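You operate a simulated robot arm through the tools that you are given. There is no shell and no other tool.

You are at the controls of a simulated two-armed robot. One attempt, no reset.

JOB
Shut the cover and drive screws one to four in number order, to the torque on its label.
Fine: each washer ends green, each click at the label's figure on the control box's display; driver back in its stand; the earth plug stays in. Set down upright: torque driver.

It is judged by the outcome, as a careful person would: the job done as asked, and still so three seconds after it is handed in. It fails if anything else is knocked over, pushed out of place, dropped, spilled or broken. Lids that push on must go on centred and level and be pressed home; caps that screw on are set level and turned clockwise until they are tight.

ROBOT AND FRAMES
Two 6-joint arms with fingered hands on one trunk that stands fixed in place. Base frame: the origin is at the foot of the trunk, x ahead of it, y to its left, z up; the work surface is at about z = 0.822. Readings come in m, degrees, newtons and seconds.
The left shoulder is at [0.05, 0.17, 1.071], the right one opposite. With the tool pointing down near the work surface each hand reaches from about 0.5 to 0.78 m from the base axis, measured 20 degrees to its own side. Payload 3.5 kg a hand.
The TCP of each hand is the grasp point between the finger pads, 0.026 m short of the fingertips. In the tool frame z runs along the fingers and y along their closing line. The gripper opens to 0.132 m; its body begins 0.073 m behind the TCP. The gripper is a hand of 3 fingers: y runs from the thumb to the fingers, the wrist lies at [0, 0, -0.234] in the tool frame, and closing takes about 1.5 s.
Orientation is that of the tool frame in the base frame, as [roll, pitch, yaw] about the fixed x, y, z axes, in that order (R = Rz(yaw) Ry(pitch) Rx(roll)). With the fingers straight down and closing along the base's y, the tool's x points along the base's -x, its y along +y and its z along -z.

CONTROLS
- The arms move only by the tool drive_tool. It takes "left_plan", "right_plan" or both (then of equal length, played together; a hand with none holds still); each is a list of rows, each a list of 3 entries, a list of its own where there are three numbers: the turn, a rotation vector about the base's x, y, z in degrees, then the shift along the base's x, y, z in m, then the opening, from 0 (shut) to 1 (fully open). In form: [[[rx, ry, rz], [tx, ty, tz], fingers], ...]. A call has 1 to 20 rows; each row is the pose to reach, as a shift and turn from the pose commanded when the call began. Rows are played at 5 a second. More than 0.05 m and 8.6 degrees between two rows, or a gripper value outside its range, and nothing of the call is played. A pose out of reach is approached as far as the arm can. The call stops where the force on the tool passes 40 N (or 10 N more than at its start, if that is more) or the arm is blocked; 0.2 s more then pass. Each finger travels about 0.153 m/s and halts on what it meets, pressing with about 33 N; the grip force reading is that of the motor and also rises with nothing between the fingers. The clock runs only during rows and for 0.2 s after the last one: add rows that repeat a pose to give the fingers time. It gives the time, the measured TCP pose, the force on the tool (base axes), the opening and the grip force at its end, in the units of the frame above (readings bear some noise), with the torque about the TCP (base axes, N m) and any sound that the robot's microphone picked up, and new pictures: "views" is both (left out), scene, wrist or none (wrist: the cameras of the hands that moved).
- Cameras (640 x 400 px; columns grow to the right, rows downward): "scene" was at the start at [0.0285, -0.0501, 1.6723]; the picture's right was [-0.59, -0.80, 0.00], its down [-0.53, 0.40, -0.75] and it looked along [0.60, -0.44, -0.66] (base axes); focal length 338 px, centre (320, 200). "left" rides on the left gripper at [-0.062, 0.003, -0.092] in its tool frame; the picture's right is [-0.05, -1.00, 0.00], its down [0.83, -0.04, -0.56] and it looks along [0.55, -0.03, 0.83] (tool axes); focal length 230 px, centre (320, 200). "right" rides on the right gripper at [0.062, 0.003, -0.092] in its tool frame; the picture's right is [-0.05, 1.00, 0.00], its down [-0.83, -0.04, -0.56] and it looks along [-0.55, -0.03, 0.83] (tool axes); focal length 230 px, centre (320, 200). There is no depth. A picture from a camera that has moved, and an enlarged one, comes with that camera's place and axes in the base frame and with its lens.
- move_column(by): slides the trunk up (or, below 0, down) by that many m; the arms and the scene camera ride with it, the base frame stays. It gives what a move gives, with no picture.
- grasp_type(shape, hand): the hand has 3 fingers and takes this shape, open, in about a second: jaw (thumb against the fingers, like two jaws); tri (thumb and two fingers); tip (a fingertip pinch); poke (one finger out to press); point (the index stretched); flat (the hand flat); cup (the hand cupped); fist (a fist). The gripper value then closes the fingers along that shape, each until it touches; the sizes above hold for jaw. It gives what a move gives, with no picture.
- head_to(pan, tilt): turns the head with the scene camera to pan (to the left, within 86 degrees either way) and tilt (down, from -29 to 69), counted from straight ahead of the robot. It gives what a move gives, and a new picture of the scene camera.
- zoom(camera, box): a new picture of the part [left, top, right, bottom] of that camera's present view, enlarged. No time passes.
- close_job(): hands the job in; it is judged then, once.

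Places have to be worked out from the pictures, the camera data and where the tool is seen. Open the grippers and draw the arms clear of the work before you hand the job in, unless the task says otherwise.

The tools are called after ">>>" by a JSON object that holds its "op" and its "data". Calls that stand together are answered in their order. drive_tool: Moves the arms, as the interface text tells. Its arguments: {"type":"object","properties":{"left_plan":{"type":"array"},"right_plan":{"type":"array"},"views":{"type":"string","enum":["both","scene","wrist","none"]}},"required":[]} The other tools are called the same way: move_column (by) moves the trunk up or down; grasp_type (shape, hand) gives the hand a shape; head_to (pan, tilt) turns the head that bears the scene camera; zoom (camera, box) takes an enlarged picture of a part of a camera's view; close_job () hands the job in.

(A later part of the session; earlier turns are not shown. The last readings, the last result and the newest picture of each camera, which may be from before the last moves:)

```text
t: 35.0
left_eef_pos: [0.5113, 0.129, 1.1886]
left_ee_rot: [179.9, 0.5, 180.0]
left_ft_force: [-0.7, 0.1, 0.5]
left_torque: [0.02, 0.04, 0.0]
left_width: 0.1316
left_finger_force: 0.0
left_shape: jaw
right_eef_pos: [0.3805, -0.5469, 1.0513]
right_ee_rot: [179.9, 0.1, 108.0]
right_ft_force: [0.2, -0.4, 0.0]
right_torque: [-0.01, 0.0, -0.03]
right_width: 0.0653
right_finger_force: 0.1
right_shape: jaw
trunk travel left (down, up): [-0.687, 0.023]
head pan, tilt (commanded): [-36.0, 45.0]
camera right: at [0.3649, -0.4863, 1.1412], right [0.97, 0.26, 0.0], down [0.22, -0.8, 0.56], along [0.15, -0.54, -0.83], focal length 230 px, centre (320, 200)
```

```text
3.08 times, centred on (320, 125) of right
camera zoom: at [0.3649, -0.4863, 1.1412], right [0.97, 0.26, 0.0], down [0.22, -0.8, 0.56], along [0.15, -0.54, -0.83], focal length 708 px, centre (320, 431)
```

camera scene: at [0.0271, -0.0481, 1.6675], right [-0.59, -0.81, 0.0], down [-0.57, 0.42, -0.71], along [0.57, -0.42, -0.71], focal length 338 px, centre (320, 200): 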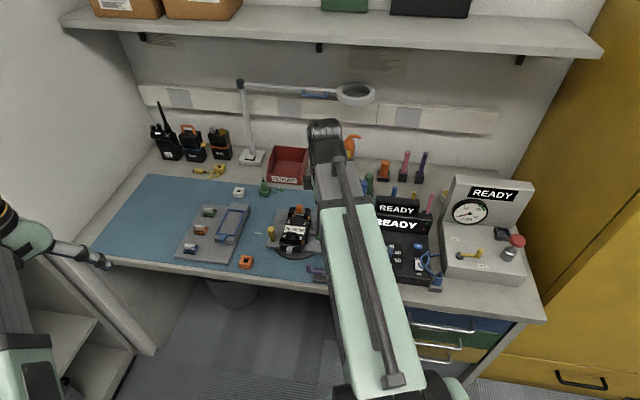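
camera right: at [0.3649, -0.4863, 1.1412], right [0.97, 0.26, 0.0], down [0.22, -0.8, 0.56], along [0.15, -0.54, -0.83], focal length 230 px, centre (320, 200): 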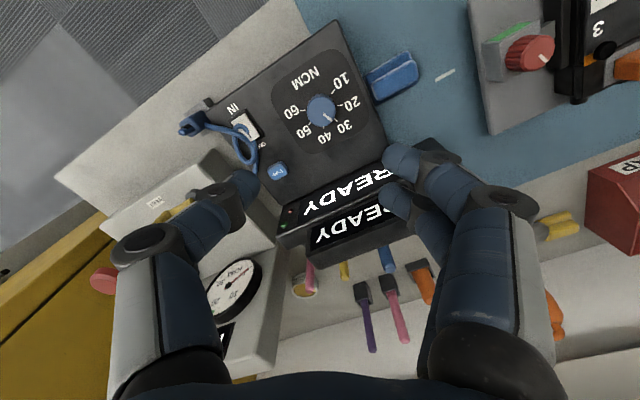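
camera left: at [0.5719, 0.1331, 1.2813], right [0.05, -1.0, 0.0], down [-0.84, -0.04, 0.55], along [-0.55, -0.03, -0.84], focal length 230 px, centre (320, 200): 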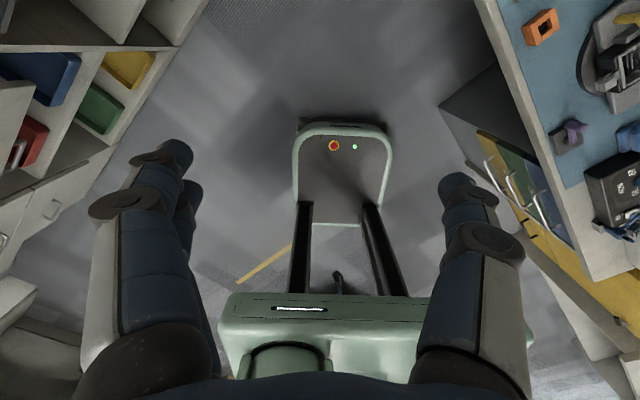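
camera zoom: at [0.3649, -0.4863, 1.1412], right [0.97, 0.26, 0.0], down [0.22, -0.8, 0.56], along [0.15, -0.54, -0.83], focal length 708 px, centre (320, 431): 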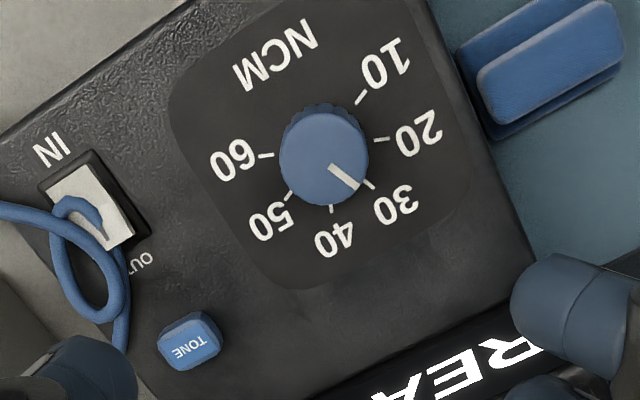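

The pointer now sits just about at 30; I need about 44° more counter-clockwise. I descend and grip the knob again at yaw 108.

>>> {"op": "drive_tool", "data": {"right_plan": [[[0, 0, 0], [0, 0, -0.045], 0.5], [[0, 0, 0], [0, 0, -0.09], 0.5], [[0, 0, 0], [0, 0, -0.13], 0.5], [[0, 0, 0], [0, 0, -0.16], 0.5], [[0, 0, 0], [0, 0, -0.16], 0.35], [[0, 0, 0], [0, 0, -0.16], 0.2], [[0, 0, 0], [0, 0, -0.16], 0.15], [[0, 0, 0], [0, 0, -0.16], 0.15]], "views": "wrist"}}

>>> {"op": "zoom", "data": {"camera": "right", "box": [220, 90, 420, 250]}}

```text
t: 36.8
left_eef_pos: [0.5109, 0.1292, 1.1884]
left_ee_rot: [-180.0, 0.5, -179.9]
left_ft_force: [0.1, -0.4, 0.9]
left_torque: [0.01, 0.0, 0.0]
left_width: 0.1318
left_finger_force: 0.2
left_shape: jaw
right_eef_pos: [0.3842, -0.5467, 0.8886]
right_ee_rot: [179.9, 0.3, 108.2]
right_ft_force: [-0.4, -3.5, -4.0]
right_torque: [-0.04, 0.02, 0.01]
right_width: 0.0222
right_finger_force: 32.7
right_shape: jaw
trunk travel left (down, up): [-0.687, 0.023]
head pan, tilt (commanded): [-36.0, 45.0]
camera right: at [0.3673, -0.4874, 0.9794], right [0.97, 0.26, 0.0], down [0.22, -0.8, 0.56], along [0.15, -0.54, -0.83], focal length 230 px, centre (320, 200)
```

right: 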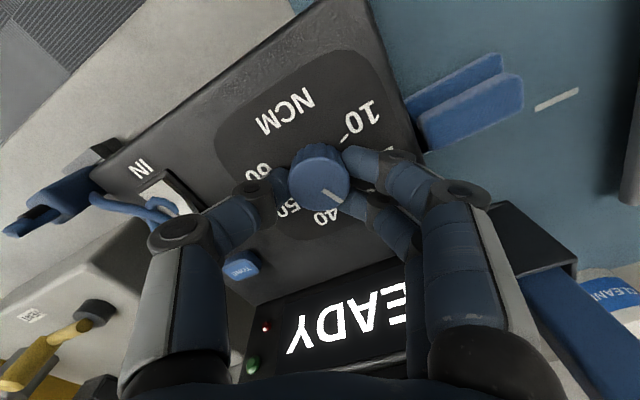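

```text
2.50 times, centred on (320, 170) of right
camera zoom: at [0.3673, -0.4874, 0.9794], right [0.97, 0.26, 0.0], down [0.22, -0.8, 0.56], along [0.15, -0.54, -0.83], focal length 575 px, centre (320, 275)
```

zoom: 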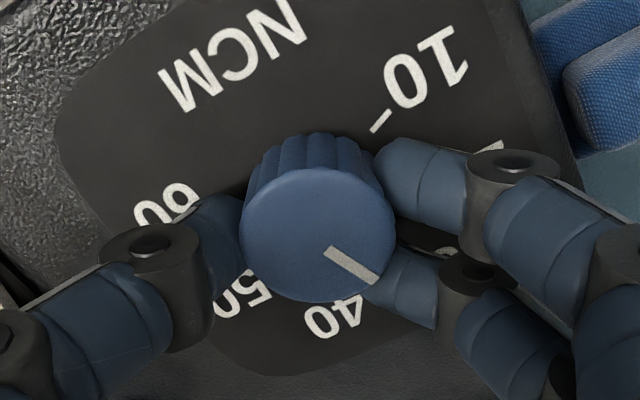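

Gripped with little force on the panel. I turn 44° counter-clockwise.

>>> {"op": "drive_tool", "data": {"right_plan": [[[0, 0, 8], [0, 0, 0], 0.15], [[0, 0, 16], [0, 0, 0], 0.15], [[0, 0, 24], [0, 0, 0], 0.15], [[0, 0, 32], [0, 0, 0], 0.15], [[0, 0, 40], [0, 0, 0], 0.15], [[0, 0, 44], [0, 0, 0], 0.15], [[0, 0, 44], [0, 0, 0], 0.15]], "views": "wrist"}}

>>> {"op": "zoom", "data": {"camera": "right", "box": [220, 90, 420, 250]}}

```text
t: 38.4
left_eef_pos: [0.5132, 0.1291, 1.1887]
left_ee_rot: [-180.0, 0.3, -180.0]
left_ft_force: [1.0, 1.1, 0.0]
left_torque: [0.0, -0.01, 0.0]
left_width: 0.1319
left_finger_force: 0.1
left_shape: jaw
right_eef_pos: [0.383, -0.5472, 0.8907]
right_ee_rot: [180.0, 0.2, 152.4]
right_ft_force: [25.6, -3.6, -5.0]
right_torque: [0.01, -0.49, -0.07]
right_width: 0.0215
right_finger_force: 33.0
right_shape: jaw
trunk travel left (down, up): [-0.687, 0.023]
head pan, tilt (commanded): [-36.0, 45.0]
camera right: at [0.3304, -0.5145, 0.9795], right [0.51, 0.86, 0.0], down [0.71, -0.42, 0.56], along [0.48, -0.28, -0.83], focal length 230 px, centre (320, 200)
```

right: 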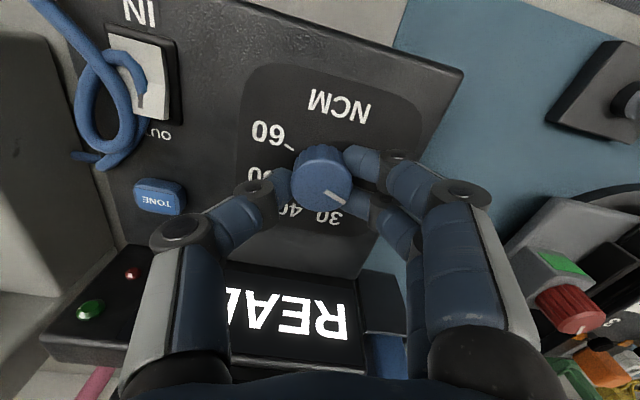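

```text
2.50 times, centred on (320, 170) of right
camera zoom: at [0.3304, -0.5145, 0.9795], right [0.51, 0.86, 0.0], down [0.71, -0.42, 0.56], along [0.48, -0.28, -0.83], focal length 575 px, centre (320, 275)
```

zoom: 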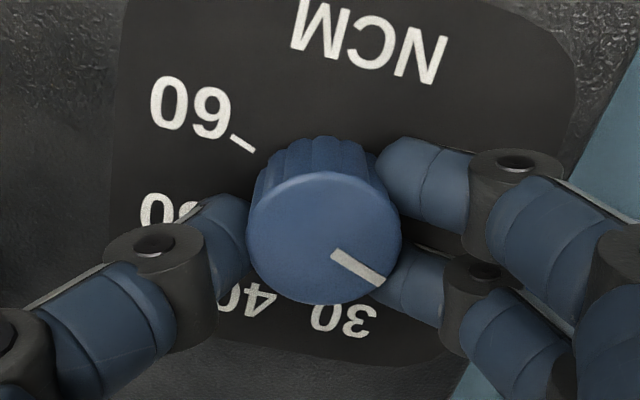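

The knob turned with the hand; a side force of 25 N built up, so I open the jaws and lift away to read the dial.

>>> {"op": "drive_tool", "data": {"right_plan": [[[0, 0, 0], [0.0015, 0, 0], 0.3], [[0, 0, 0], [0.0015, 0, 0], 0.5], [[0, 0, 0], [0.0015, 0, 0], 0.5], [[0, 0, 0], [0.0015, 0, 0.05], 0.5], [[0, 0, 0], [0.0015, 0, 0.1], 0.5], [[0, 0, 0], [0.0015, 0, 0.15], 0.5], [[0, 0, 0], [0.0015, 0, 0.16], 0.5]], "views": "both"}}

>>> {"op": "zoom", "data": {"camera": "right", "box": [240, 60, 400, 190]}}

```text
t: 40.0
left_eef_pos: [0.5108, 0.1284, 1.188]
left_ee_rot: [-179.9, 0.5, 179.9]
left_ft_force: [0.2, -0.3, -0.4]
left_torque: [-0.05, -0.01, -0.03]
left_width: 0.1318
left_finger_force: 0.1
left_shape: jaw
right_eef_pos: [0.3817, -0.5462, 1.0512]
right_ee_rot: [179.9, 0.1, 152.2]
right_ft_force: [-0.4, 0.2, -0.2]
right_torque: [0.02, 0.02, 0.01]
right_width: 0.0655
right_finger_force: 0.0
right_shape: jaw
trunk travel left (down, up): [-0.687, 0.023]
head pan, tilt (commanded): [-36.0, 45.0]
camera scene: at [0.027, -0.0482, 1.6675], right [-0.59, -0.81, 0.0], down [-0.57, 0.42, -0.71], along [0.57, -0.42, -0.71], focal length 338 px, centre (320, 200)
camera right: at [0.3289, -0.515, 1.1411], right [0.51, 0.86, 0.0], down [0.71, -0.43, 0.56], along [0.48, -0.28, -0.83], focal length 230 px, centre (320, 200)
```

scene: 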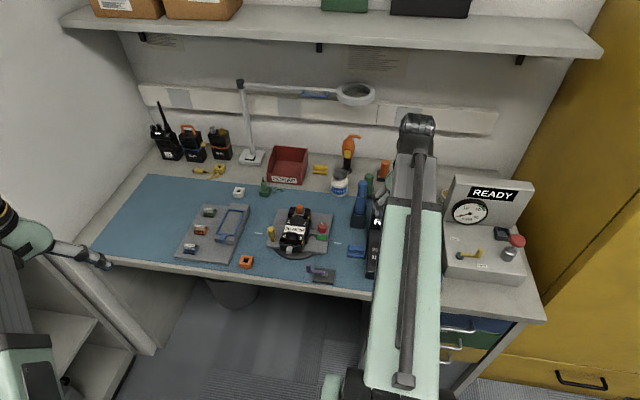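
right: 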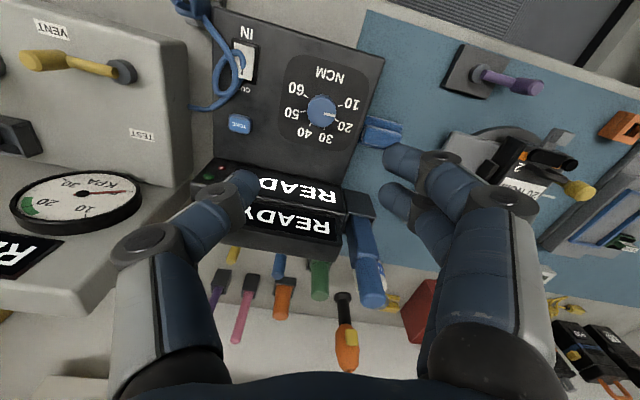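

```text
3.08 times, centred on (320, 125) of right
camera zoom: at [0.3289, -0.515, 1.1411], right [0.51, 0.86, 0.0], down [0.71, -0.43, 0.56], along [0.48, -0.28, -0.83], focal length 708 px, centre (320, 431)
```

zoom: 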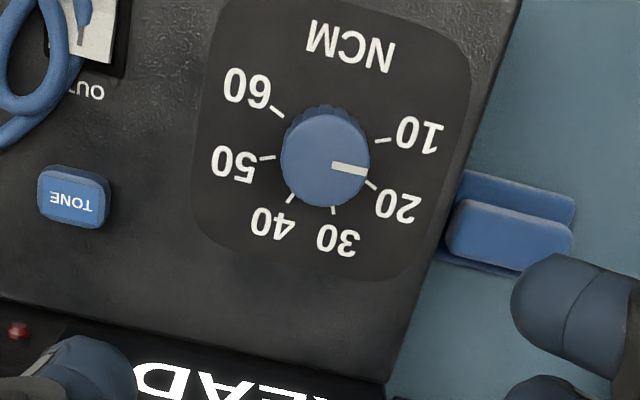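

The pointer overshot to somewhere near 14–15, apparently dragged a little on release. I zoom in for an exact reading.

>>> {"op": "zoom", "data": {"camera": "right", "box": [295, 85, 350, 135]}}

```text
8.00 times, centred on (322, 110) of right
camera zoom: at [0.3289, -0.515, 1.1411], right [0.51, 0.86, 0.0], down [0.71, -0.43, 0.56], along [0.48, -0.28, -0.83], focal length 1841 px, centre (300, 920)
```

zoom: 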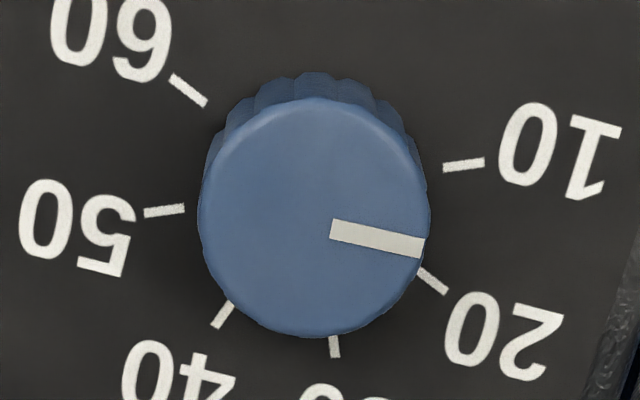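

The dial reads about 14.2, so I need roughly 26° clockwise. I re-grip with a small centring correction (+1 mm x, +1 mm y), and will relieve side force before letting go.

>>> {"op": "drive_tool", "data": {"right_plan": [[[0, 0, 0], [0.001, 0.001, -0.045], 0.5], [[0, 0, 0], [0.001, 0.001, -0.09], 0.5], [[0, 0, 0], [0.001, 0.001, -0.13], 0.5], [[0, 0, 0], [0.001, 0.001, -0.16], 0.5], [[0, 0, 0], [0.001, 0.001, -0.16], 0.35], [[0, 0, 0], [0.001, 0.001, -0.16], 0.25], [[0, 0, 0], [0.001, 0.001, -0.16], 0.18], [[0, 0, 0], [0.001, 0.001, -0.16], 0.15], [[0, 0, 0], [0.001, 0.001, -0.16], 0.15]], "views": "wrist"}}

>>> {"op": "zoom", "data": {"camera": "right", "box": [220, 90, 420, 250]}}

```text
t: 42.0
left_eef_pos: [0.5117, 0.1286, 1.1888]
left_ee_rot: [-180.0, 0.5, 180.0]
left_ft_force: [0.0, -0.5, -0.1]
left_torque: [-0.01, 0.01, 0.01]
left_width: 0.1321
left_finger_force: 0.1
left_shape: jaw
right_eef_pos: [0.3823, -0.5452, 0.8897]
right_ee_rot: [179.9, 0.2, 152.1]
right_ft_force: [-1.7, -0.5, -3.5]
right_torque: [0.03, 0.04, 0.01]
right_width: 0.0218
right_finger_force: 33.2
right_shape: jaw
trunk travel left (down, up): [-0.687, 0.023]
head pan, tilt (commanded): [-36.0, 45.0]
camera right: at [0.3288, -0.5139, 0.9802], right [0.51, 0.86, 0.0], down [0.71, -0.43, 0.56], along [0.48, -0.28, -0.83], focal length 230 px, centre (320, 200)
```

right: 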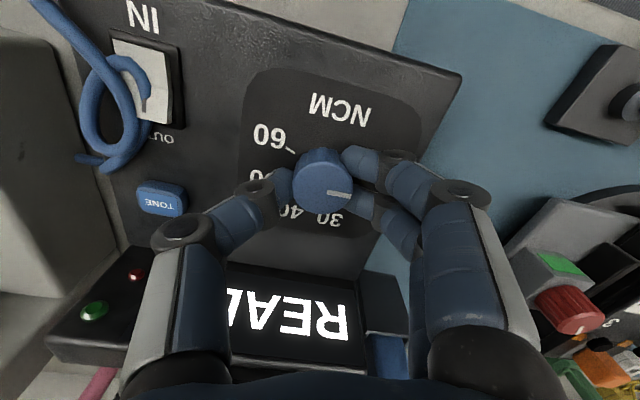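

```text
2.50 times, centred on (320, 170) of right
camera zoom: at [0.3288, -0.5139, 0.9802], right [0.51, 0.86, 0.0], down [0.71, -0.43, 0.56], along [0.48, -0.28, -0.83], focal length 575 px, centre (320, 275)
```

zoom: 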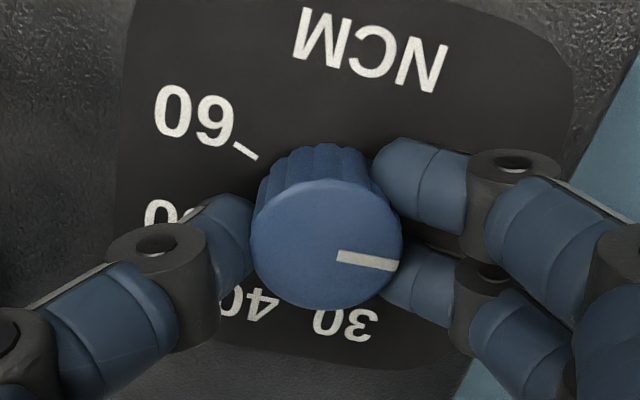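

Grip did not disturb the pointer. I turn 26° clockwise and check the side force before releasing.

>>> {"op": "drive_tool", "data": {"right_plan": [[[0, 0, -7], [0, 0, 0], 0.15], [[0, 0, -14], [0, 0, 0], 0.15], [[0, 0, -21], [0, 0, 0], 0.15], [[0, 0, -26], [0, 0, 0], 0.15], [[0, 0, -26], [0, 0, 0], 0.15]], "views": "wrist"}}

>>> {"op": "zoom", "data": {"camera": "right", "box": [220, 90, 420, 250]}}

```text
t: 43.2
left_eef_pos: [0.5109, 0.1293, 1.188]
left_ee_rot: [180.0, 0.5, 179.9]
left_ft_force: [0.3, 0.5, 0.4]
left_torque: [0.01, 0.03, -0.01]
left_width: 0.1319
left_finger_force: 0.0
left_shape: jaw
right_eef_pos: [0.3817, -0.5441, 0.8899]
right_ee_rot: [179.9, 0.0, 126.1]
right_ft_force: [-10.6, 0.5, -7.4]
right_torque: [-0.02, 0.21, 0.02]
right_width: 0.0218
right_finger_force: 33.4
right_shape: jaw
trunk travel left (down, up): [-0.687, 0.023]
head pan, tilt (commanded): [-36.0, 45.0]
camera right: at [0.3484, -0.4931, 0.9806], right [0.84, 0.55, 0.0], down [0.45, -0.7, 0.56], along [0.3, -0.47, -0.83], focal length 230 px, centre (320, 200)
```

right: 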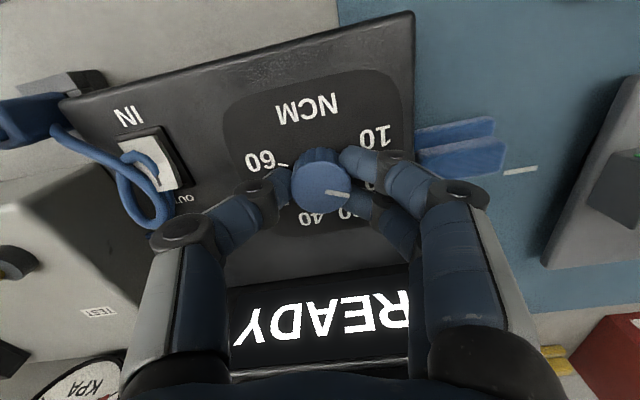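

```text
2.50 times, centred on (320, 170) of right
camera zoom: at [0.3484, -0.4931, 0.9806], right [0.84, 0.55, 0.0], down [0.45, -0.7, 0.56], along [0.3, -0.47, -0.83], focal length 575 px, centre (320, 275)
```

zoom: 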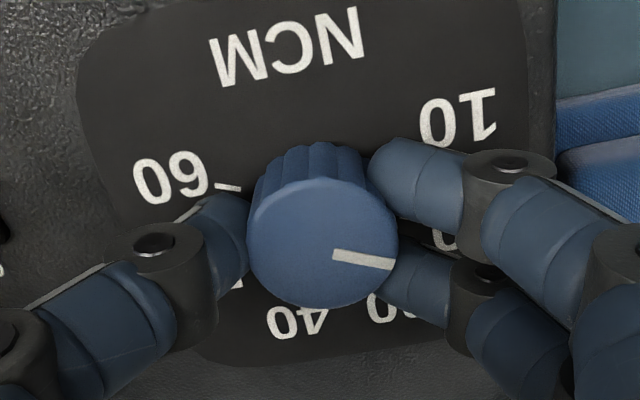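

Side force is about 10 N; I shift 0.7 mm to relieve it, then open gradually and lift.

>>> {"op": "drive_tool", "data": {"right_plan": [[[0, 0, 0], [-0.0007, 0, 0.0003], 0.15], [[0, 0, 0], [-0.0007, 0, 0.0003], 0.15]], "views": "none"}}

```text
t: 43.8
left_eef_pos: [0.5109, 0.1295, 1.1884]
left_ee_rot: [-179.9, 0.5, 180.0]
left_ft_force: [0.6, 0.9, -0.4]
left_torque: [-0.02, 0.01, 0.02]
left_width: 0.132
left_finger_force: 0.1
left_shape: jaw
right_eef_pos: [0.381, -0.5449, 0.8897]
right_ee_rot: [179.8, 0.0, 126.2]
right_ft_force: [-8.2, 3.4, -9.0]
right_torque: [0.03, 0.19, 0.03]
right_width: 0.0217
right_finger_force: 32.5
right_shape: jaw
trunk travel left (down, up): [-0.687, 0.023]
head pan, tilt (commanded): [-36.0, 45.0]
```

The force fell only slightly, so I relieve another 2 mm in x (and 2 mm down), then open slowly and lift.

>>> {"op": "drive_tool", "data": {"right_plan": [[[0, 0, 0], [-0.002, 0.0008, -0.002], 0.15], [[0, 0, 0], [-0.002, 0.0008, -0.002], 0.15]], "views": "none"}}

```text
t: 44.4
left_eef_pos: [0.5098, 0.1296, 1.1899]
left_ee_rot: [-180.0, 0.5, 180.0]
left_ft_force: [-0.2, -0.1, -0.3]
left_torque: [0.01, 0.02, 0.0]
left_width: 0.1317
left_finger_force: 0.1
left_shape: jaw
right_eef_pos: [0.3814, -0.5455, 0.8894]
right_ee_rot: [179.8, 0.3, 126.2]
right_ft_force: [3.7, -3.9, 6.6]
right_torque: [-0.06, -0.03, 0.05]
right_width: 0.022
right_finger_force: 33.0
right_shape: jaw
trunk travel left (down, up): [-0.687, 0.023]
head pan, tilt (commanded): [-36.0, 45.0]
```

Side forces are now small (under 4 N). I open the jaws in small steps and lift.

>>> {"op": "drive_tool", "data": {"right_plan": [[[0, 0, 0], [0, 0, 0.001], 0.2], [[0, 0, 0], [0, 0, 0.001], 0.28], [[0, 0, 0], [0, 0, 0.001], 0.4], [[0, 0, 0], [0, 0, 0.001], 0.5], [[0, 0, 0], [0, 0, 0.001], 0.5], [[0, 0, 0], [0, 0, 0.05], 0.5], [[0, 0, 0], [0, 0, 0.1], 0.5], [[0, 0, 0], [0, 0, 0.15], 0.5], [[0, 0, 0], [0, 0, 0.16], 0.5]], "views": "wrist"}}

>>> {"op": "zoom", "data": {"camera": "right", "box": [290, 85, 350, 135]}}

```text
t: 46.4
left_eef_pos: [0.5105, 0.1292, 1.1885]
left_ee_rot: [-180.0, 0.5, -180.0]
left_ft_force: [-0.3, 1.4, -0.4]
left_torque: [0.0, -0.01, 0.03]
left_width: 0.132
left_finger_force: 0.1
left_shape: jaw
right_eef_pos: [0.3796, -0.5447, 1.0511]
right_ee_rot: [-180.0, 0.0, 126.2]
right_ft_force: [-0.2, 0.1, -0.3]
right_torque: [0.0, -0.04, 0.0]
right_width: 0.0654
right_finger_force: 0.0
right_shape: jaw
trunk travel left (down, up): [-0.687, 0.023]
head pan, tilt (commanded): [-36.0, 45.0]
camera right: at [0.3455, -0.4926, 1.1408], right [0.84, 0.55, 0.0], down [0.45, -0.7, 0.56], along [0.31, -0.47, -0.83], focal length 230 px, centre (320, 200)
```

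right: 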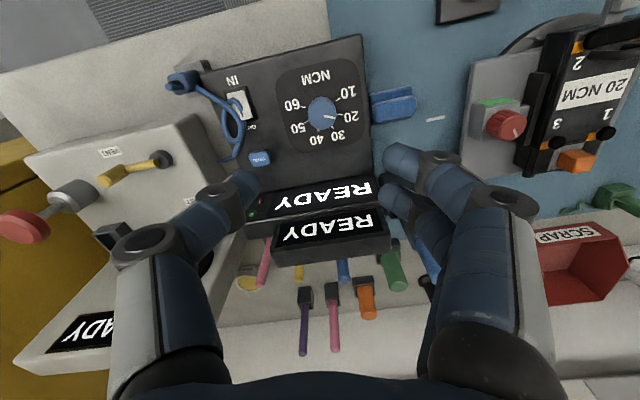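

```text
8.00 times, centred on (320, 110) of right
camera zoom: at [0.3455, -0.4926, 1.1408], right [0.84, 0.55, 0.0], down [0.45, -0.7, 0.56], along [0.31, -0.47, -0.83], focal length 1841 px, centre (320, 920)
```

zoom: 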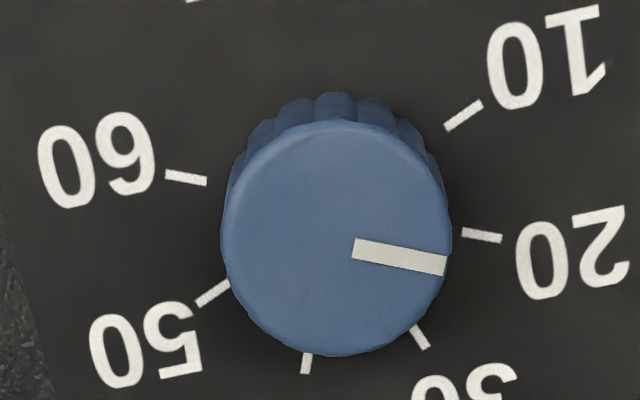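

Projecting tick marks and pointer to the panel plane, the pointer is within about half a degree of the 20 mark. Now I look at the blue tool in its stand from nearer.

>>> {"op": "drive_tool", "data": {"right_plan": [[[0, 0, 4], [0.015, 0.018, 0.03], 0.7], [[0, 0, 8], [0.03, 0.036, 0.06], 1], [[0, 0, 12], [0.05, 0.056, 0.07], 1], [[0, 0, 12], [0.07, 0.075, 0.08], 1], [[0, 0, 12], [0.07, 0.075, 0.08], 1]], "views": "wrist"}}

>>> {"op": "zoom", "data": {"camera": "right", "box": [200, 120, 420, 330]}}

>>> {"op": "zoom", "data": {"camera": "scene", "box": [335, 165, 395, 240]}}

```text
t: 47.6
left_eef_pos: [0.5103, 0.1294, 1.1887]
left_ee_rot: [-179.9, 0.5, -180.0]
left_ft_force: [-0.4, 0.1, -0.7]
left_torque: [0.0, 0.02, 0.02]
left_width: 0.132
left_finger_force: 0.1
left_shape: jaw
right_eef_pos: [0.451, -0.4689, 1.1281]
right_ee_rot: [179.8, 0.1, 138.2]
right_ft_force: [-1.0, 0.6, -1.1]
right_torque: [0.04, 0.01, 0.02]
right_width: 0.132
right_finger_force: 0.1
right_shape: jaw
trunk travel left (down, up): [-0.687, 0.023]
head pan, tilt (commanded): [-36.0, 45.0]
camera right: at [0.4065, -0.4248, 1.2185], right [0.7, 0.71, 0.0], down [0.59, -0.59, 0.56], along [0.4, -0.39, -0.83], focal length 230 px, centre (320, 200)
```

right: 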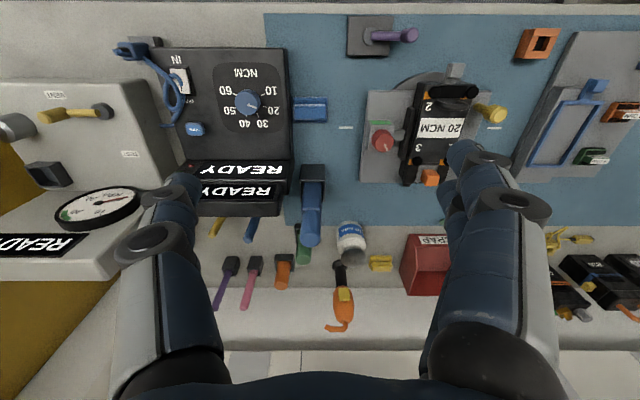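

```text
1.90 times, centred on (310, 225) of right
camera zoom: at [0.4065, -0.4248, 1.2185], right [0.7, 0.71, 0.0], down [0.59, -0.59, 0.56], along [0.4, -0.39, -0.83], focal length 438 px, centre (339, 152)
```

zoom: 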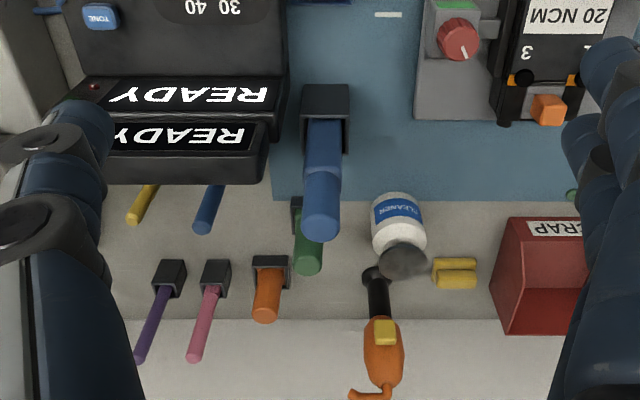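

```text
5.33 times, centred on (365, 202) of scene
camera zoom: at [0.0268, -0.0482, 1.6675], right [-0.59, -0.81, 0.0], down [-0.57, 0.42, -0.71], along [0.57, -0.42, -0.71], focal length 1803 px, centre (80, 187)
```

zoom: 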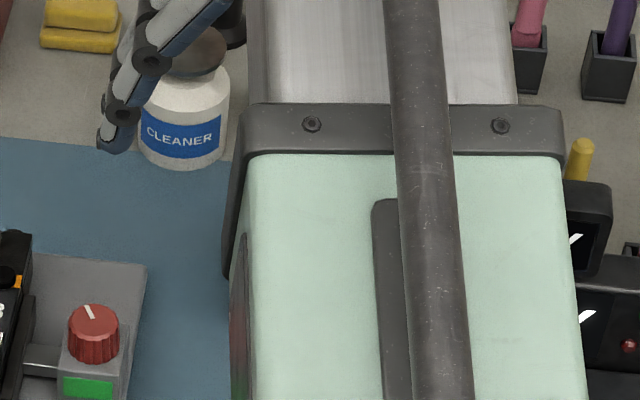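

The blue tool stands vertical in its stand at about (0.5475, -0.5835), top z≈1.00, with the display end 4 cm to its right, so I'll grip it front-to-back (yaw 46). First I raise the trunk a little for reach.

>>> {"op": "move_column", "data": {"by": 0.02}}

>>> {"op": "drive_tool", "data": {"right_plan": [[[0, 0, -8], [0.008, -0.009, 0], 0.6], [[0, 0, -16], [0.016, -0.019, -0.005], 0.6], [[0, 0, -24], [0.024, -0.028, -0.01], 0.6], [[0, 0, -32], [0.032, -0.038, -0.02], 0.6], [[0, 0, -40], [0.04, -0.047, -0.03], 0.6], [[0, 0, -48], [0.048, -0.057, -0.04], 0.6], [[0, 0, -56], [0.056, -0.066, -0.05], 0.6], [[0, 0, -64], [0.064, -0.076, -0.06], 0.6], [[0, 0, -72], [0.072, -0.085, -0.07], 0.6], [[0, 0, -80], [0.08, -0.095, -0.08], 0.6], [[0, 0, -88], [0.088, -0.104, -0.086], 0.6], [[0, 0, -92], [0.0965, -0.1145, -0.088], 0.6], [[0, 0, -92], [0.0965, -0.1145, -0.088], 0.6]], "views": "both"}}

>>> {"op": "zoom", "data": {"camera": "right", "box": [200, 60, 440, 240]}}

```text
t: 48.3
left_eef_pos: [0.5113, 0.1302, 1.2092]
left_ee_rot: [-180.0, 0.5, 179.9]
left_ft_force: [-0.1, 0.5, -0.2]
left_torque: [0.01, -0.01, 0.01]
left_width: 0.1321
left_finger_force: 0.1
left_shape: jaw
right_eef_pos: [0.4487, -0.4686, 1.1478]
right_ee_rot: [180.0, 0.2, 138.3]
right_ft_force: [0.5, -0.8, -0.6]
right_torque: [0.0, 0.0, 0.02]
right_width: 0.1319
right_finger_force: 0.1
right_shape: jaw
trunk travel left (down, up): [-0.707, 0.003]
head pan, tilt (commanded): [-36.0, 45.0]
```

```text
t: 51.1
left_eef_pos: [0.5114, 0.1298, 1.2088]
left_ee_rot: [180.0, 0.6, 180.0]
left_ft_force: [-0.1, -0.4, 0.0]
left_torque: [-0.02, 0.02, 0.01]
left_width: 0.1318
left_finger_force: 0.0
left_shape: jaw
right_eef_pos: [0.5476, -0.5822, 1.0594]
right_ee_rot: [179.9, 0.2, 46.1]
right_ft_force: [-0.4, -0.8, 0.5]
right_torque: [0.02, -0.03, 0.0]
right_width: 0.0796
right_finger_force: 0.1
right_shape: jaw
trunk travel left (down, up): [-0.707, 0.003]
head pan, tilt (commanded): [-36.0, 45.0]
camera scene: at [0.0268, -0.0479, 1.6875], right [-0.59, -0.81, 0.0], down [-0.57, 0.42, -0.71], along [0.57, -0.42, -0.71], focal length 338 px, centre (320, 200)
camera right: at [0.5925, -0.5391, 1.1499], right [0.68, -0.73, 0.0], down [-0.61, -0.57, 0.56], along [-0.41, -0.38, -0.83], focal length 230 px, centre (320, 200)
```

scene: 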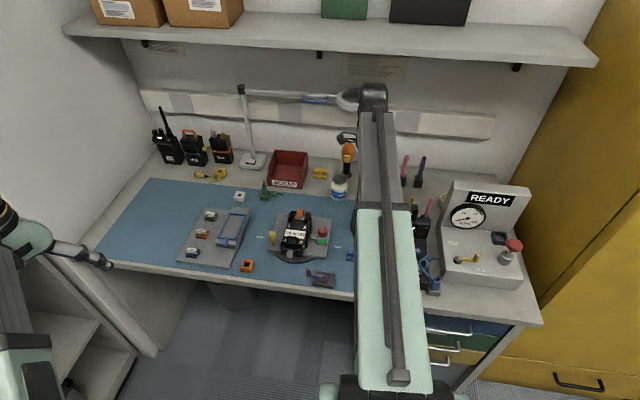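
right: 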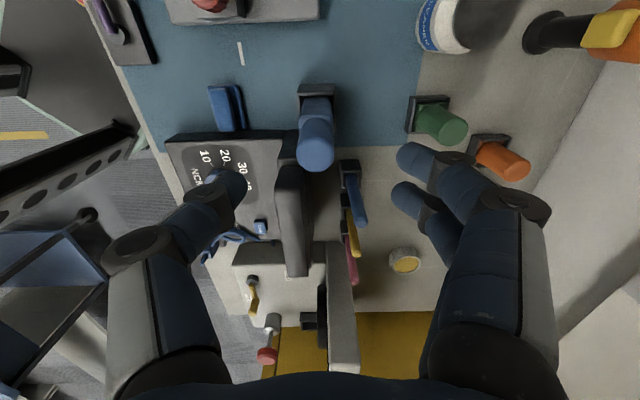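

```text
2.22 times, centred on (320, 150) of right
camera zoom: at [0.5925, -0.5391, 1.1499], right [0.68, -0.73, 0.0], down [-0.61, -0.57, 0.56], along [-0.41, -0.38, -0.83], focal length 511 px, centre (320, 311)
```

zoom: 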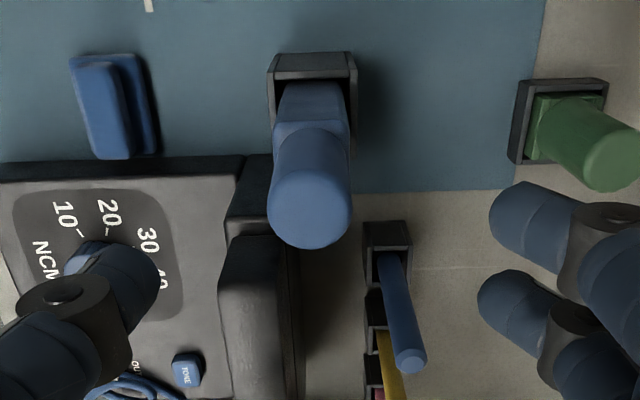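

Triangulating both views, the driver axis is at about (0.5455, -0.5784), top z≈1.00; I'm 4 mm off, so I correct, lower to TCP z≈0.972 and close on the handle.

>>> {"op": "drive_tool", "data": {"right_plan": [[[0, 0, 0], [-0.002, 0.004, -0.02], 0.6], [[0, 0, 0], [-0.002, 0.004, -0.045], 0.6], [[0, 0, 0], [-0.002, 0.004, -0.07], 0.6], [[0, 0, 0], [-0.002, 0.004, -0.087], 0.6], [[0, 0, 0], [-0.002, 0.004, -0.087], 0.6]], "views": "both"}}

>>> {"op": "zoom", "data": {"camera": "right", "box": [200, 100, 440, 280]}}

```text
t: 52.3
left_eef_pos: [0.5119, 0.1296, 1.2089]
left_ee_rot: [180.0, 0.5, 180.0]
left_ft_force: [-0.9, -0.4, -0.4]
left_torque: [-0.01, -0.01, 0.01]
left_width: 0.1322
left_finger_force: 0.1
left_shape: jaw
right_eef_pos: [0.5447, -0.5799, 0.9734]
right_ee_rot: [-179.9, 0.3, 46.2]
right_ft_force: [0.4, -0.8, 0.5]
right_torque: [-0.02, -0.04, -0.02]
right_width: 0.0795
right_finger_force: 0.0
right_shape: jaw
trunk travel left (down, up): [-0.707, 0.003]
head pan, tilt (commanded): [-36.0, 45.0]
camera scene: at [0.0269, -0.048, 1.6875], right [-0.59, -0.81, 0.0], down [-0.57, 0.42, -0.71], along [0.57, -0.42, -0.71], focal length 338 px, centre (320, 200)
camera right: at [0.5901, -0.537, 1.063], right [0.68, -0.73, 0.0], down [-0.61, -0.57, 0.56], along [-0.41, -0.38, -0.83], focal length 230 px, centre (320, 200)
```

scene: 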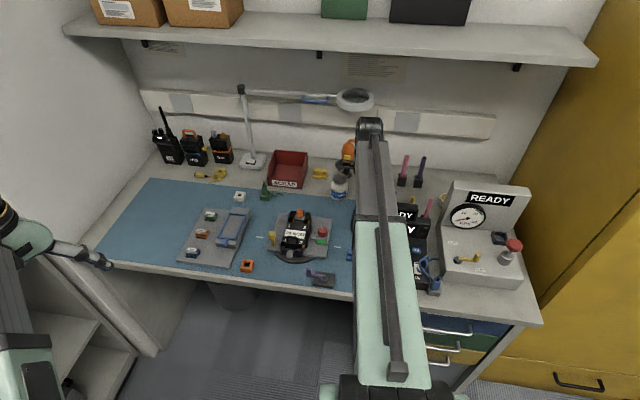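
right: 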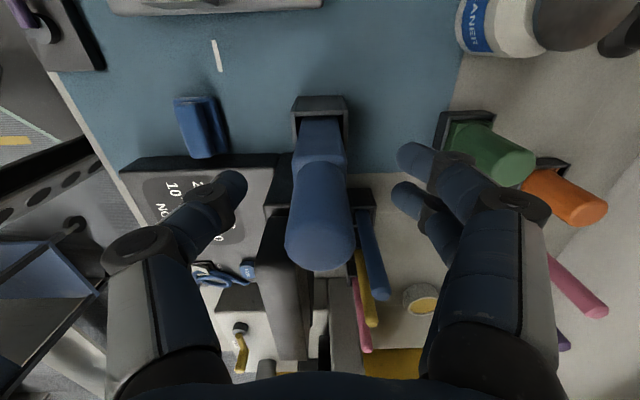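

```text
2.22 times, centred on (320, 190) of right
camera zoom: at [0.5901, -0.537, 1.063], right [0.68, -0.73, 0.0], down [-0.61, -0.57, 0.56], along [-0.41, -0.38, -0.83], focal length 511 px, centre (320, 222)
```

zoom: 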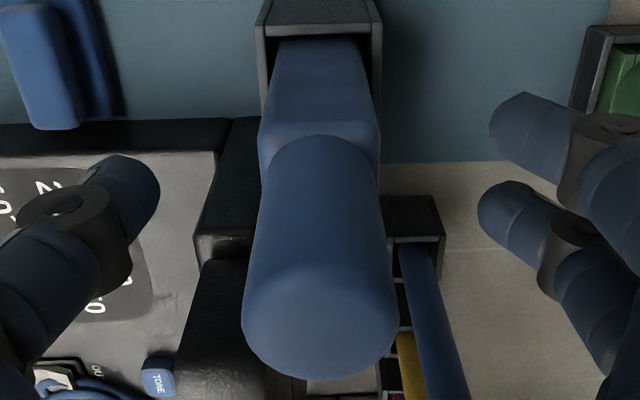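

The handle sits right between thumb and fingers. I close the grip.

>>> {"op": "drive_tool", "data": {"right_plan": [[[0, 0, 0], [0, 0, 0], 0.45], [[0, 0, 0], [0, 0, 0], 0.3], [[0, 0, 0], [0, 0, 0], 0.2], [[0, 0, 0], [0, 0, 0], 0.1], [[0, 0, 0], [0, 0, 0], 0.1], [[0, 0, 0], [0, 0, 0], 0.1]], "views": "wrist"}}

```text
t: 53.7
left_eef_pos: [0.5116, 0.1294, 1.2082]
left_ee_rot: [180.0, 0.5, -180.0]
left_ft_force: [0.4, -0.6, -0.4]
left_torque: [-0.05, -0.01, -0.02]
left_width: 0.1315
left_finger_force: 0.1
left_shape: jaw
right_eef_pos: [0.5449, -0.58, 0.9722]
right_ee_rot: [179.9, 0.2, 46.1]
right_ft_force: [-0.1, 0.0, 0.3]
right_torque: [0.0, -0.02, -0.01]
right_width: 0.0239
right_finger_force: 33.1
right_shape: jaw
trunk travel left (down, up): [-0.707, 0.003]
head pan, tilt (commanded): [-36.0, 45.0]
camera right: at [0.5903, -0.537, 1.0631], right [0.68, -0.73, 0.0], down [-0.61, -0.57, 0.56], along [-0.41, -0.38, -0.83], focal length 230 px, centre (320, 200)
```

right: 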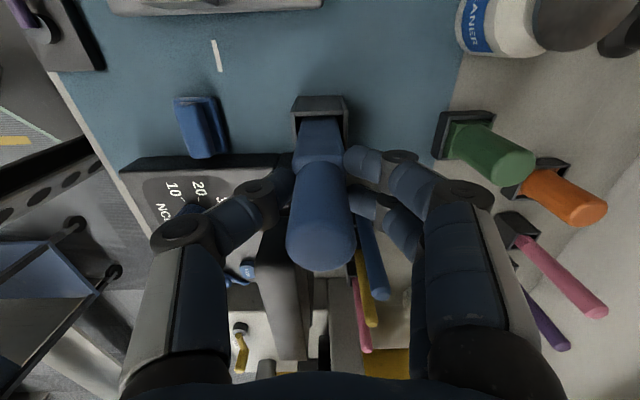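

Gripped (33 N, 24 mm). I lift slowly 3 cm to see whether the driver slides freely out of its stand.

>>> {"op": "drive_tool", "data": {"right_plan": [[[0, 0, 0], [0, 0, 0.01], 0.1], [[0, 0, 0], [0, 0, 0.02], 0.1], [[0, 0, 0], [0, 0, 0.03], 0.1], [[0, 0, 0], [0, 0, 0.03], 0.1]], "views": "wrist"}}

>>> {"op": "zoom", "data": {"camera": "right", "box": [220, 70, 420, 280]}}

```text
t: 54.7
left_eef_pos: [0.5102, 0.1298, 1.2096]
left_ee_rot: [-180.0, 0.5, 179.9]
left_ft_force: [-0.3, 0.6, -0.5]
left_torque: [-0.01, 0.03, -0.03]
left_width: 0.1319
left_finger_force: 0.0
left_shape: jaw
right_eef_pos: [0.5442, -0.578, 1.004]
right_ee_rot: [179.9, 0.2, 46.2]
right_ft_force: [0.0, 0.4, -0.9]
right_torque: [0.02, 0.02, -0.03]
right_width: 0.0238
right_finger_force: 33.1
right_shape: jaw
trunk travel left (down, up): [-0.707, 0.003]
head pan, tilt (commanded): [-36.0, 45.0]
camera right: at [0.5896, -0.5367, 1.094], right [0.68, -0.73, 0.0], down [-0.61, -0.57, 0.56], along [-0.41, -0.38, -0.83], focal length 230 px, centre (320, 200)
```

right: 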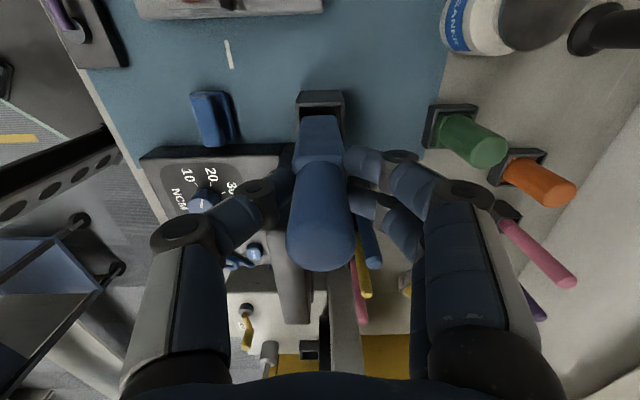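

```text
1.90 times, centred on (320, 175) of right
camera zoom: at [0.5896, -0.5367, 1.094], right [0.68, -0.73, 0.0], down [-0.61, -0.57, 0.56], along [-0.41, -0.38, -0.83], focal length 438 px, centre (320, 248)
```

zoom: 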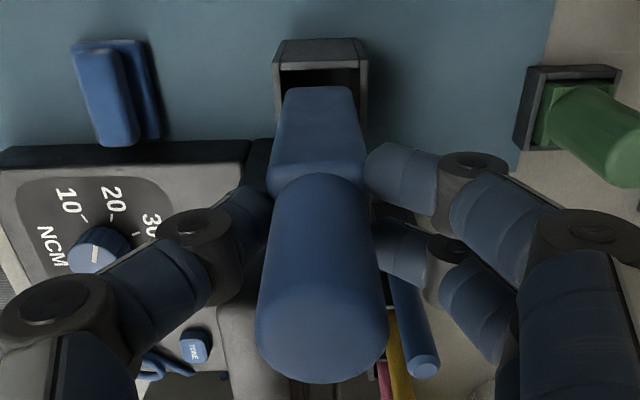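

The driver rises freely with the hand. I lift another 5.5 cm and look for its lower end.

>>> {"op": "drive_tool", "data": {"right_plan": [[[0, 0, 0], [0, 0, 0.02], 0.1], [[0, 0, 0], [0, 0, 0.04], 0.1], [[0, 0, 0], [0, 0, 0.055], 0.1], [[0, 0, 0], [0, 0, 0.055], 0.1]], "views": "both"}}

>>> {"op": "zoom", "data": {"camera": "scene", "box": [320, 130, 420, 230]}}

>>> {"op": "zoom", "data": {"camera": "right", "box": [220, 70, 420, 280]}}

```text
t: 55.7
left_eef_pos: [0.5121, 0.1307, 1.2089]
left_ee_rot: [179.9, 0.5, -179.9]
left_ft_force: [1.2, 0.8, 0.4]
left_torque: [0.0, -0.02, 0.0]
left_width: 0.1318
left_finger_force: 0.0
left_shape: jaw
right_eef_pos: [0.5448, -0.5795, 1.0585]
right_ee_rot: [180.0, 0.2, 46.2]
right_ft_force: [0.1, -0.1, -2.3]
right_torque: [0.0, 0.03, -0.01]
right_width: 0.0239
right_finger_force: 32.6
right_shape: jaw
trunk travel left (down, up): [-0.707, 0.003]
head pan, tilt (commanded): [-36.0, 45.0]
camera scene: at [0.0271, -0.0482, 1.6875], right [-0.59, -0.81, 0.0], down [-0.57, 0.42, -0.71], along [0.57, -0.42, -0.71], focal length 338 px, centre (320, 200)
camera right: at [0.5896, -0.538, 1.1479], right [0.68, -0.73, 0.0], down [-0.61, -0.57, 0.56], along [-0.41, -0.38, -0.83], focal length 230 px, centre (320, 200)
```

scene: 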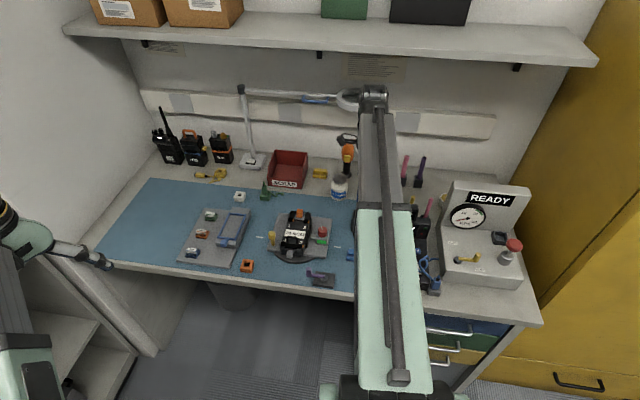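
right: 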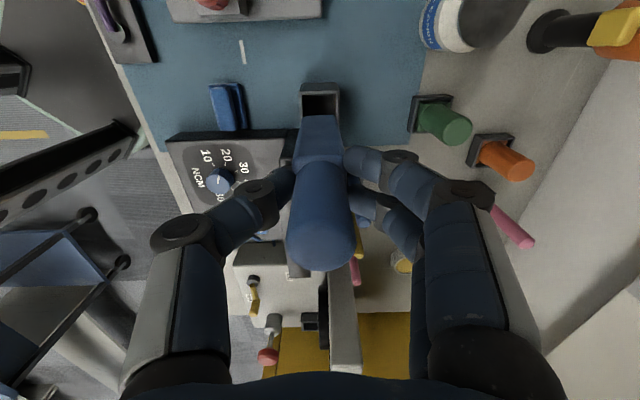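

```text
4.00 times, centred on (370, 180) of scene
camera zoom: at [0.0271, -0.0482, 1.6875], right [-0.59, -0.81, 0.0], down [-0.57, 0.42, -0.71], along [0.57, -0.42, -0.71], focal length 1352 px, centre (120, 280)
```

zoom: 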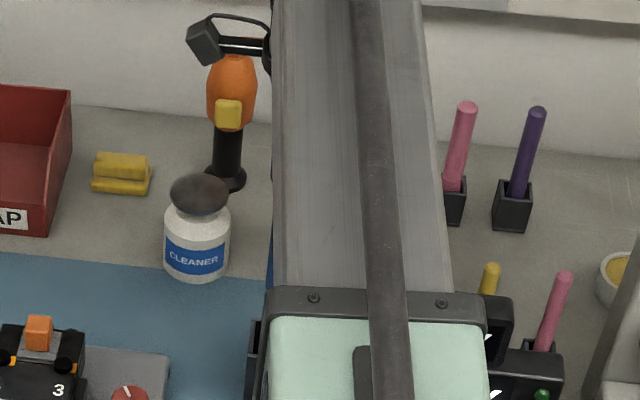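

```text
1.90 times, centred on (320, 175) of right
camera zoom: at [0.5896, -0.538, 1.1479], right [0.68, -0.73, 0.0], down [-0.61, -0.57, 0.56], along [-0.41, -0.38, -0.83], focal length 438 px, centre (320, 248)
```

zoom: 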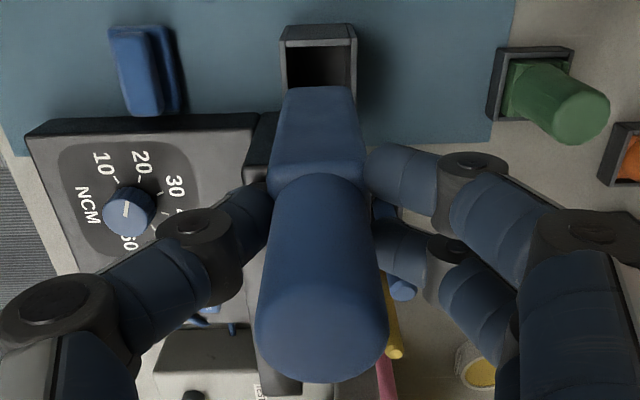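

The driver is out. In this view the dial pointer looks odd, so I zoom in on it to verify it still points at 20.

>>> {"op": "zoom", "data": {"camera": "right", "box": [180, 130, 260, 200]}}

```text
5.71 times, centred on (220, 165) of right
camera zoom: at [0.5896, -0.538, 1.1479], right [0.68, -0.73, 0.0], down [-0.61, -0.57, 0.56], along [-0.41, -0.38, -0.83], focal length 1315 px, centre (891, 400)
```

zoom: 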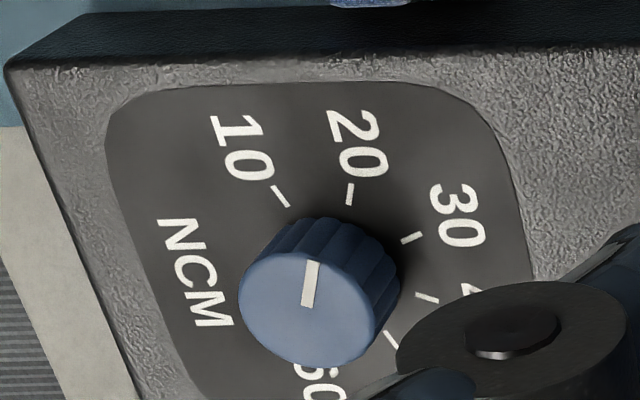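

The pointer is parallel to the 20 mark — good. I now carry the driver, first toward me then over to above the front of the housing at z≈1.12, keeping it clear of everything.

>>> {"op": "drive_tool", "data": {"right_plan": [[[0, 0, 0], [-0.028, 0.028, 0.01], 0.1], [[0, 0, 0], [-0.055, 0.055, 0.025], 0.1], [[0, 0, 0], [-0.055, 0.1, 0.04], 0.1], [[0, 0, 0], [-0.05, 0.145, 0.055], 0.1], [[0, 0, 0], [-0.035, 0.185, 0.06], 0.1], [[0, 0, 0], [-0.015, 0.225, 0.06], 0.1], [[0, 0, 0], [-0.015, 0.225, 0.06], 0.1]], "left_plan": [[[0, 0, 8], [0, -0.01, 0], 1], [[0, 0, 16], [0, -0.02, 0], 1], [[0, 0, 24], [0.005, -0.03, -0.005], 1], [[0, 0, 32], [0.01, -0.04, -0.01], 1], [[0, 0, 40], [0.015, -0.05, -0.015], 1], [[0, 0, 48], [0.02, -0.06, -0.02], 1], [[0, 0, 56], [0.025, -0.07, -0.025], 1]], "views": "both"}}

```text
t: 57.3
left_eef_pos: [0.5359, 0.0581, 1.1827]
left_ee_rot: [180.0, 0.5, -123.8]
left_ft_force: [0.3, -0.1, -0.4]
left_torque: [0.0, 0.02, -0.02]
left_width: 0.1319
left_finger_force: 0.2
left_shape: jaw
right_eef_pos: [0.5274, -0.3562, 1.1202]
right_ee_rot: [-180.0, 0.0, 46.1]
right_ft_force: [0.1, -0.5, -0.8]
right_torque: [0.02, -0.04, 0.02]
right_width: 0.0239
right_finger_force: 32.3
right_shape: jaw
trunk travel left (down, up): [-0.707, 0.003]
head pan, tilt (commanded): [-36.0, 45.0]
camera scene: at [0.0269, -0.0487, 1.6875], right [-0.59, -0.81, 0.0], down [-0.57, 0.42, -0.71], along [0.57, -0.42, -0.71], focal length 338 px, centre (320, 200)
camera right: at [0.5729, -0.3127, 1.2095], right [0.68, -0.73, 0.0], down [-0.61, -0.57, 0.56], along [-0.41, -0.38, -0.83], focal length 230 px, centre (320, 200)
camera left: at [0.5675, 0.1115, 1.2758], right [0.86, -0.51, 0.0], down [-0.43, -0.72, 0.55], along [-0.28, -0.47, -0.84], focal length 230 px, centre (320, 200)
```

scene: 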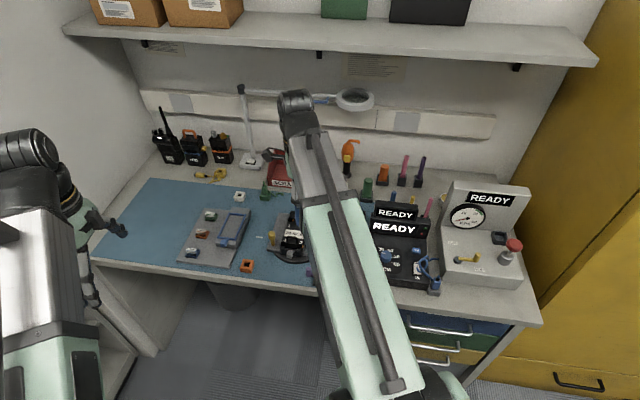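
right: 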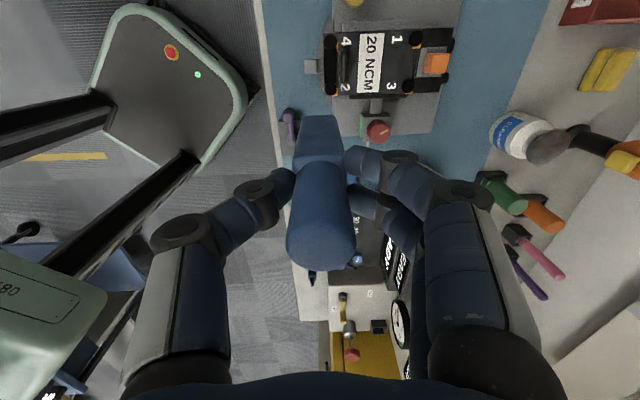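
left: 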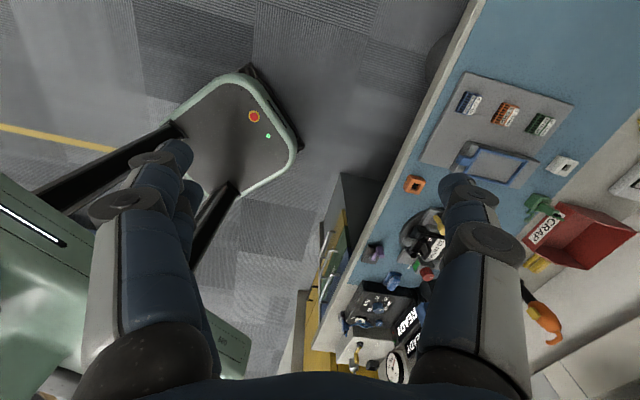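

The left camera isn't turned enough yet. I continue turning the left hand (right arm holds still) so its camera looks at the housing from the left.

>>> {"op": "drive_tool", "data": {"left_plan": [[[0, 0, 8], [0, -0.01, -0.01], 1], [[0, 0, 16], [0, -0.02, -0.02], 1], [[0, 0, 24], [0, -0.03, -0.03], 1], [[0, 0, 32], [0, -0.04, -0.04], 1], [[0, 0, 40], [0, -0.05, -0.05], 1], [[0, 0, 47], [0, -0.06, -0.06], 1], [[0, 0, 47], [0, -0.06, -0.06], 1]], "views": "wrist"}}

```text
t: 58.9
left_eef_pos: [0.5194, 0.2584, 1.1165]
left_ee_rot: [-179.7, -1.0, -86.5]
left_ft_force: [-0.2, -0.5, 0.0]
left_torque: [0.01, 0.03, -0.02]
left_width: 0.1317
left_finger_force: 0.0
left_shape: jaw
left hand out of reach, approached as far as the arm can: row 2, 3, 4, 5, 6, 7
right_eef_pos: [0.527, -0.3555, 1.1192]
right_ee_rot: [-180.0, 0.2, 46.2]
right_ft_force: [0.0, -0.5, -0.8]
right_torque: [0.01, 0.01, 0.0]
right_width: 0.024
right_finger_force: 32.4
right_shape: jaw
trunk travel left (down, up): [-0.707, 0.003]
head pan, tilt (commanded): [-36.0, 45.0]
camera left: at [0.5132, 0.3213, 1.2081], right [0.99, 0.11, 0.0], down [0.09, -0.82, 0.57], along [0.07, -0.57, -0.82], focal length 230 px, centre (320, 200)
```

left: 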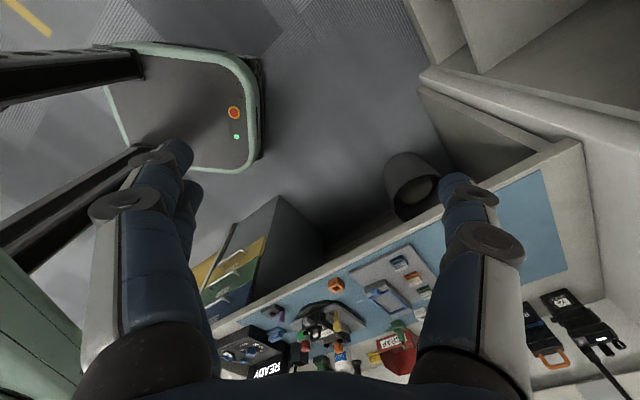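

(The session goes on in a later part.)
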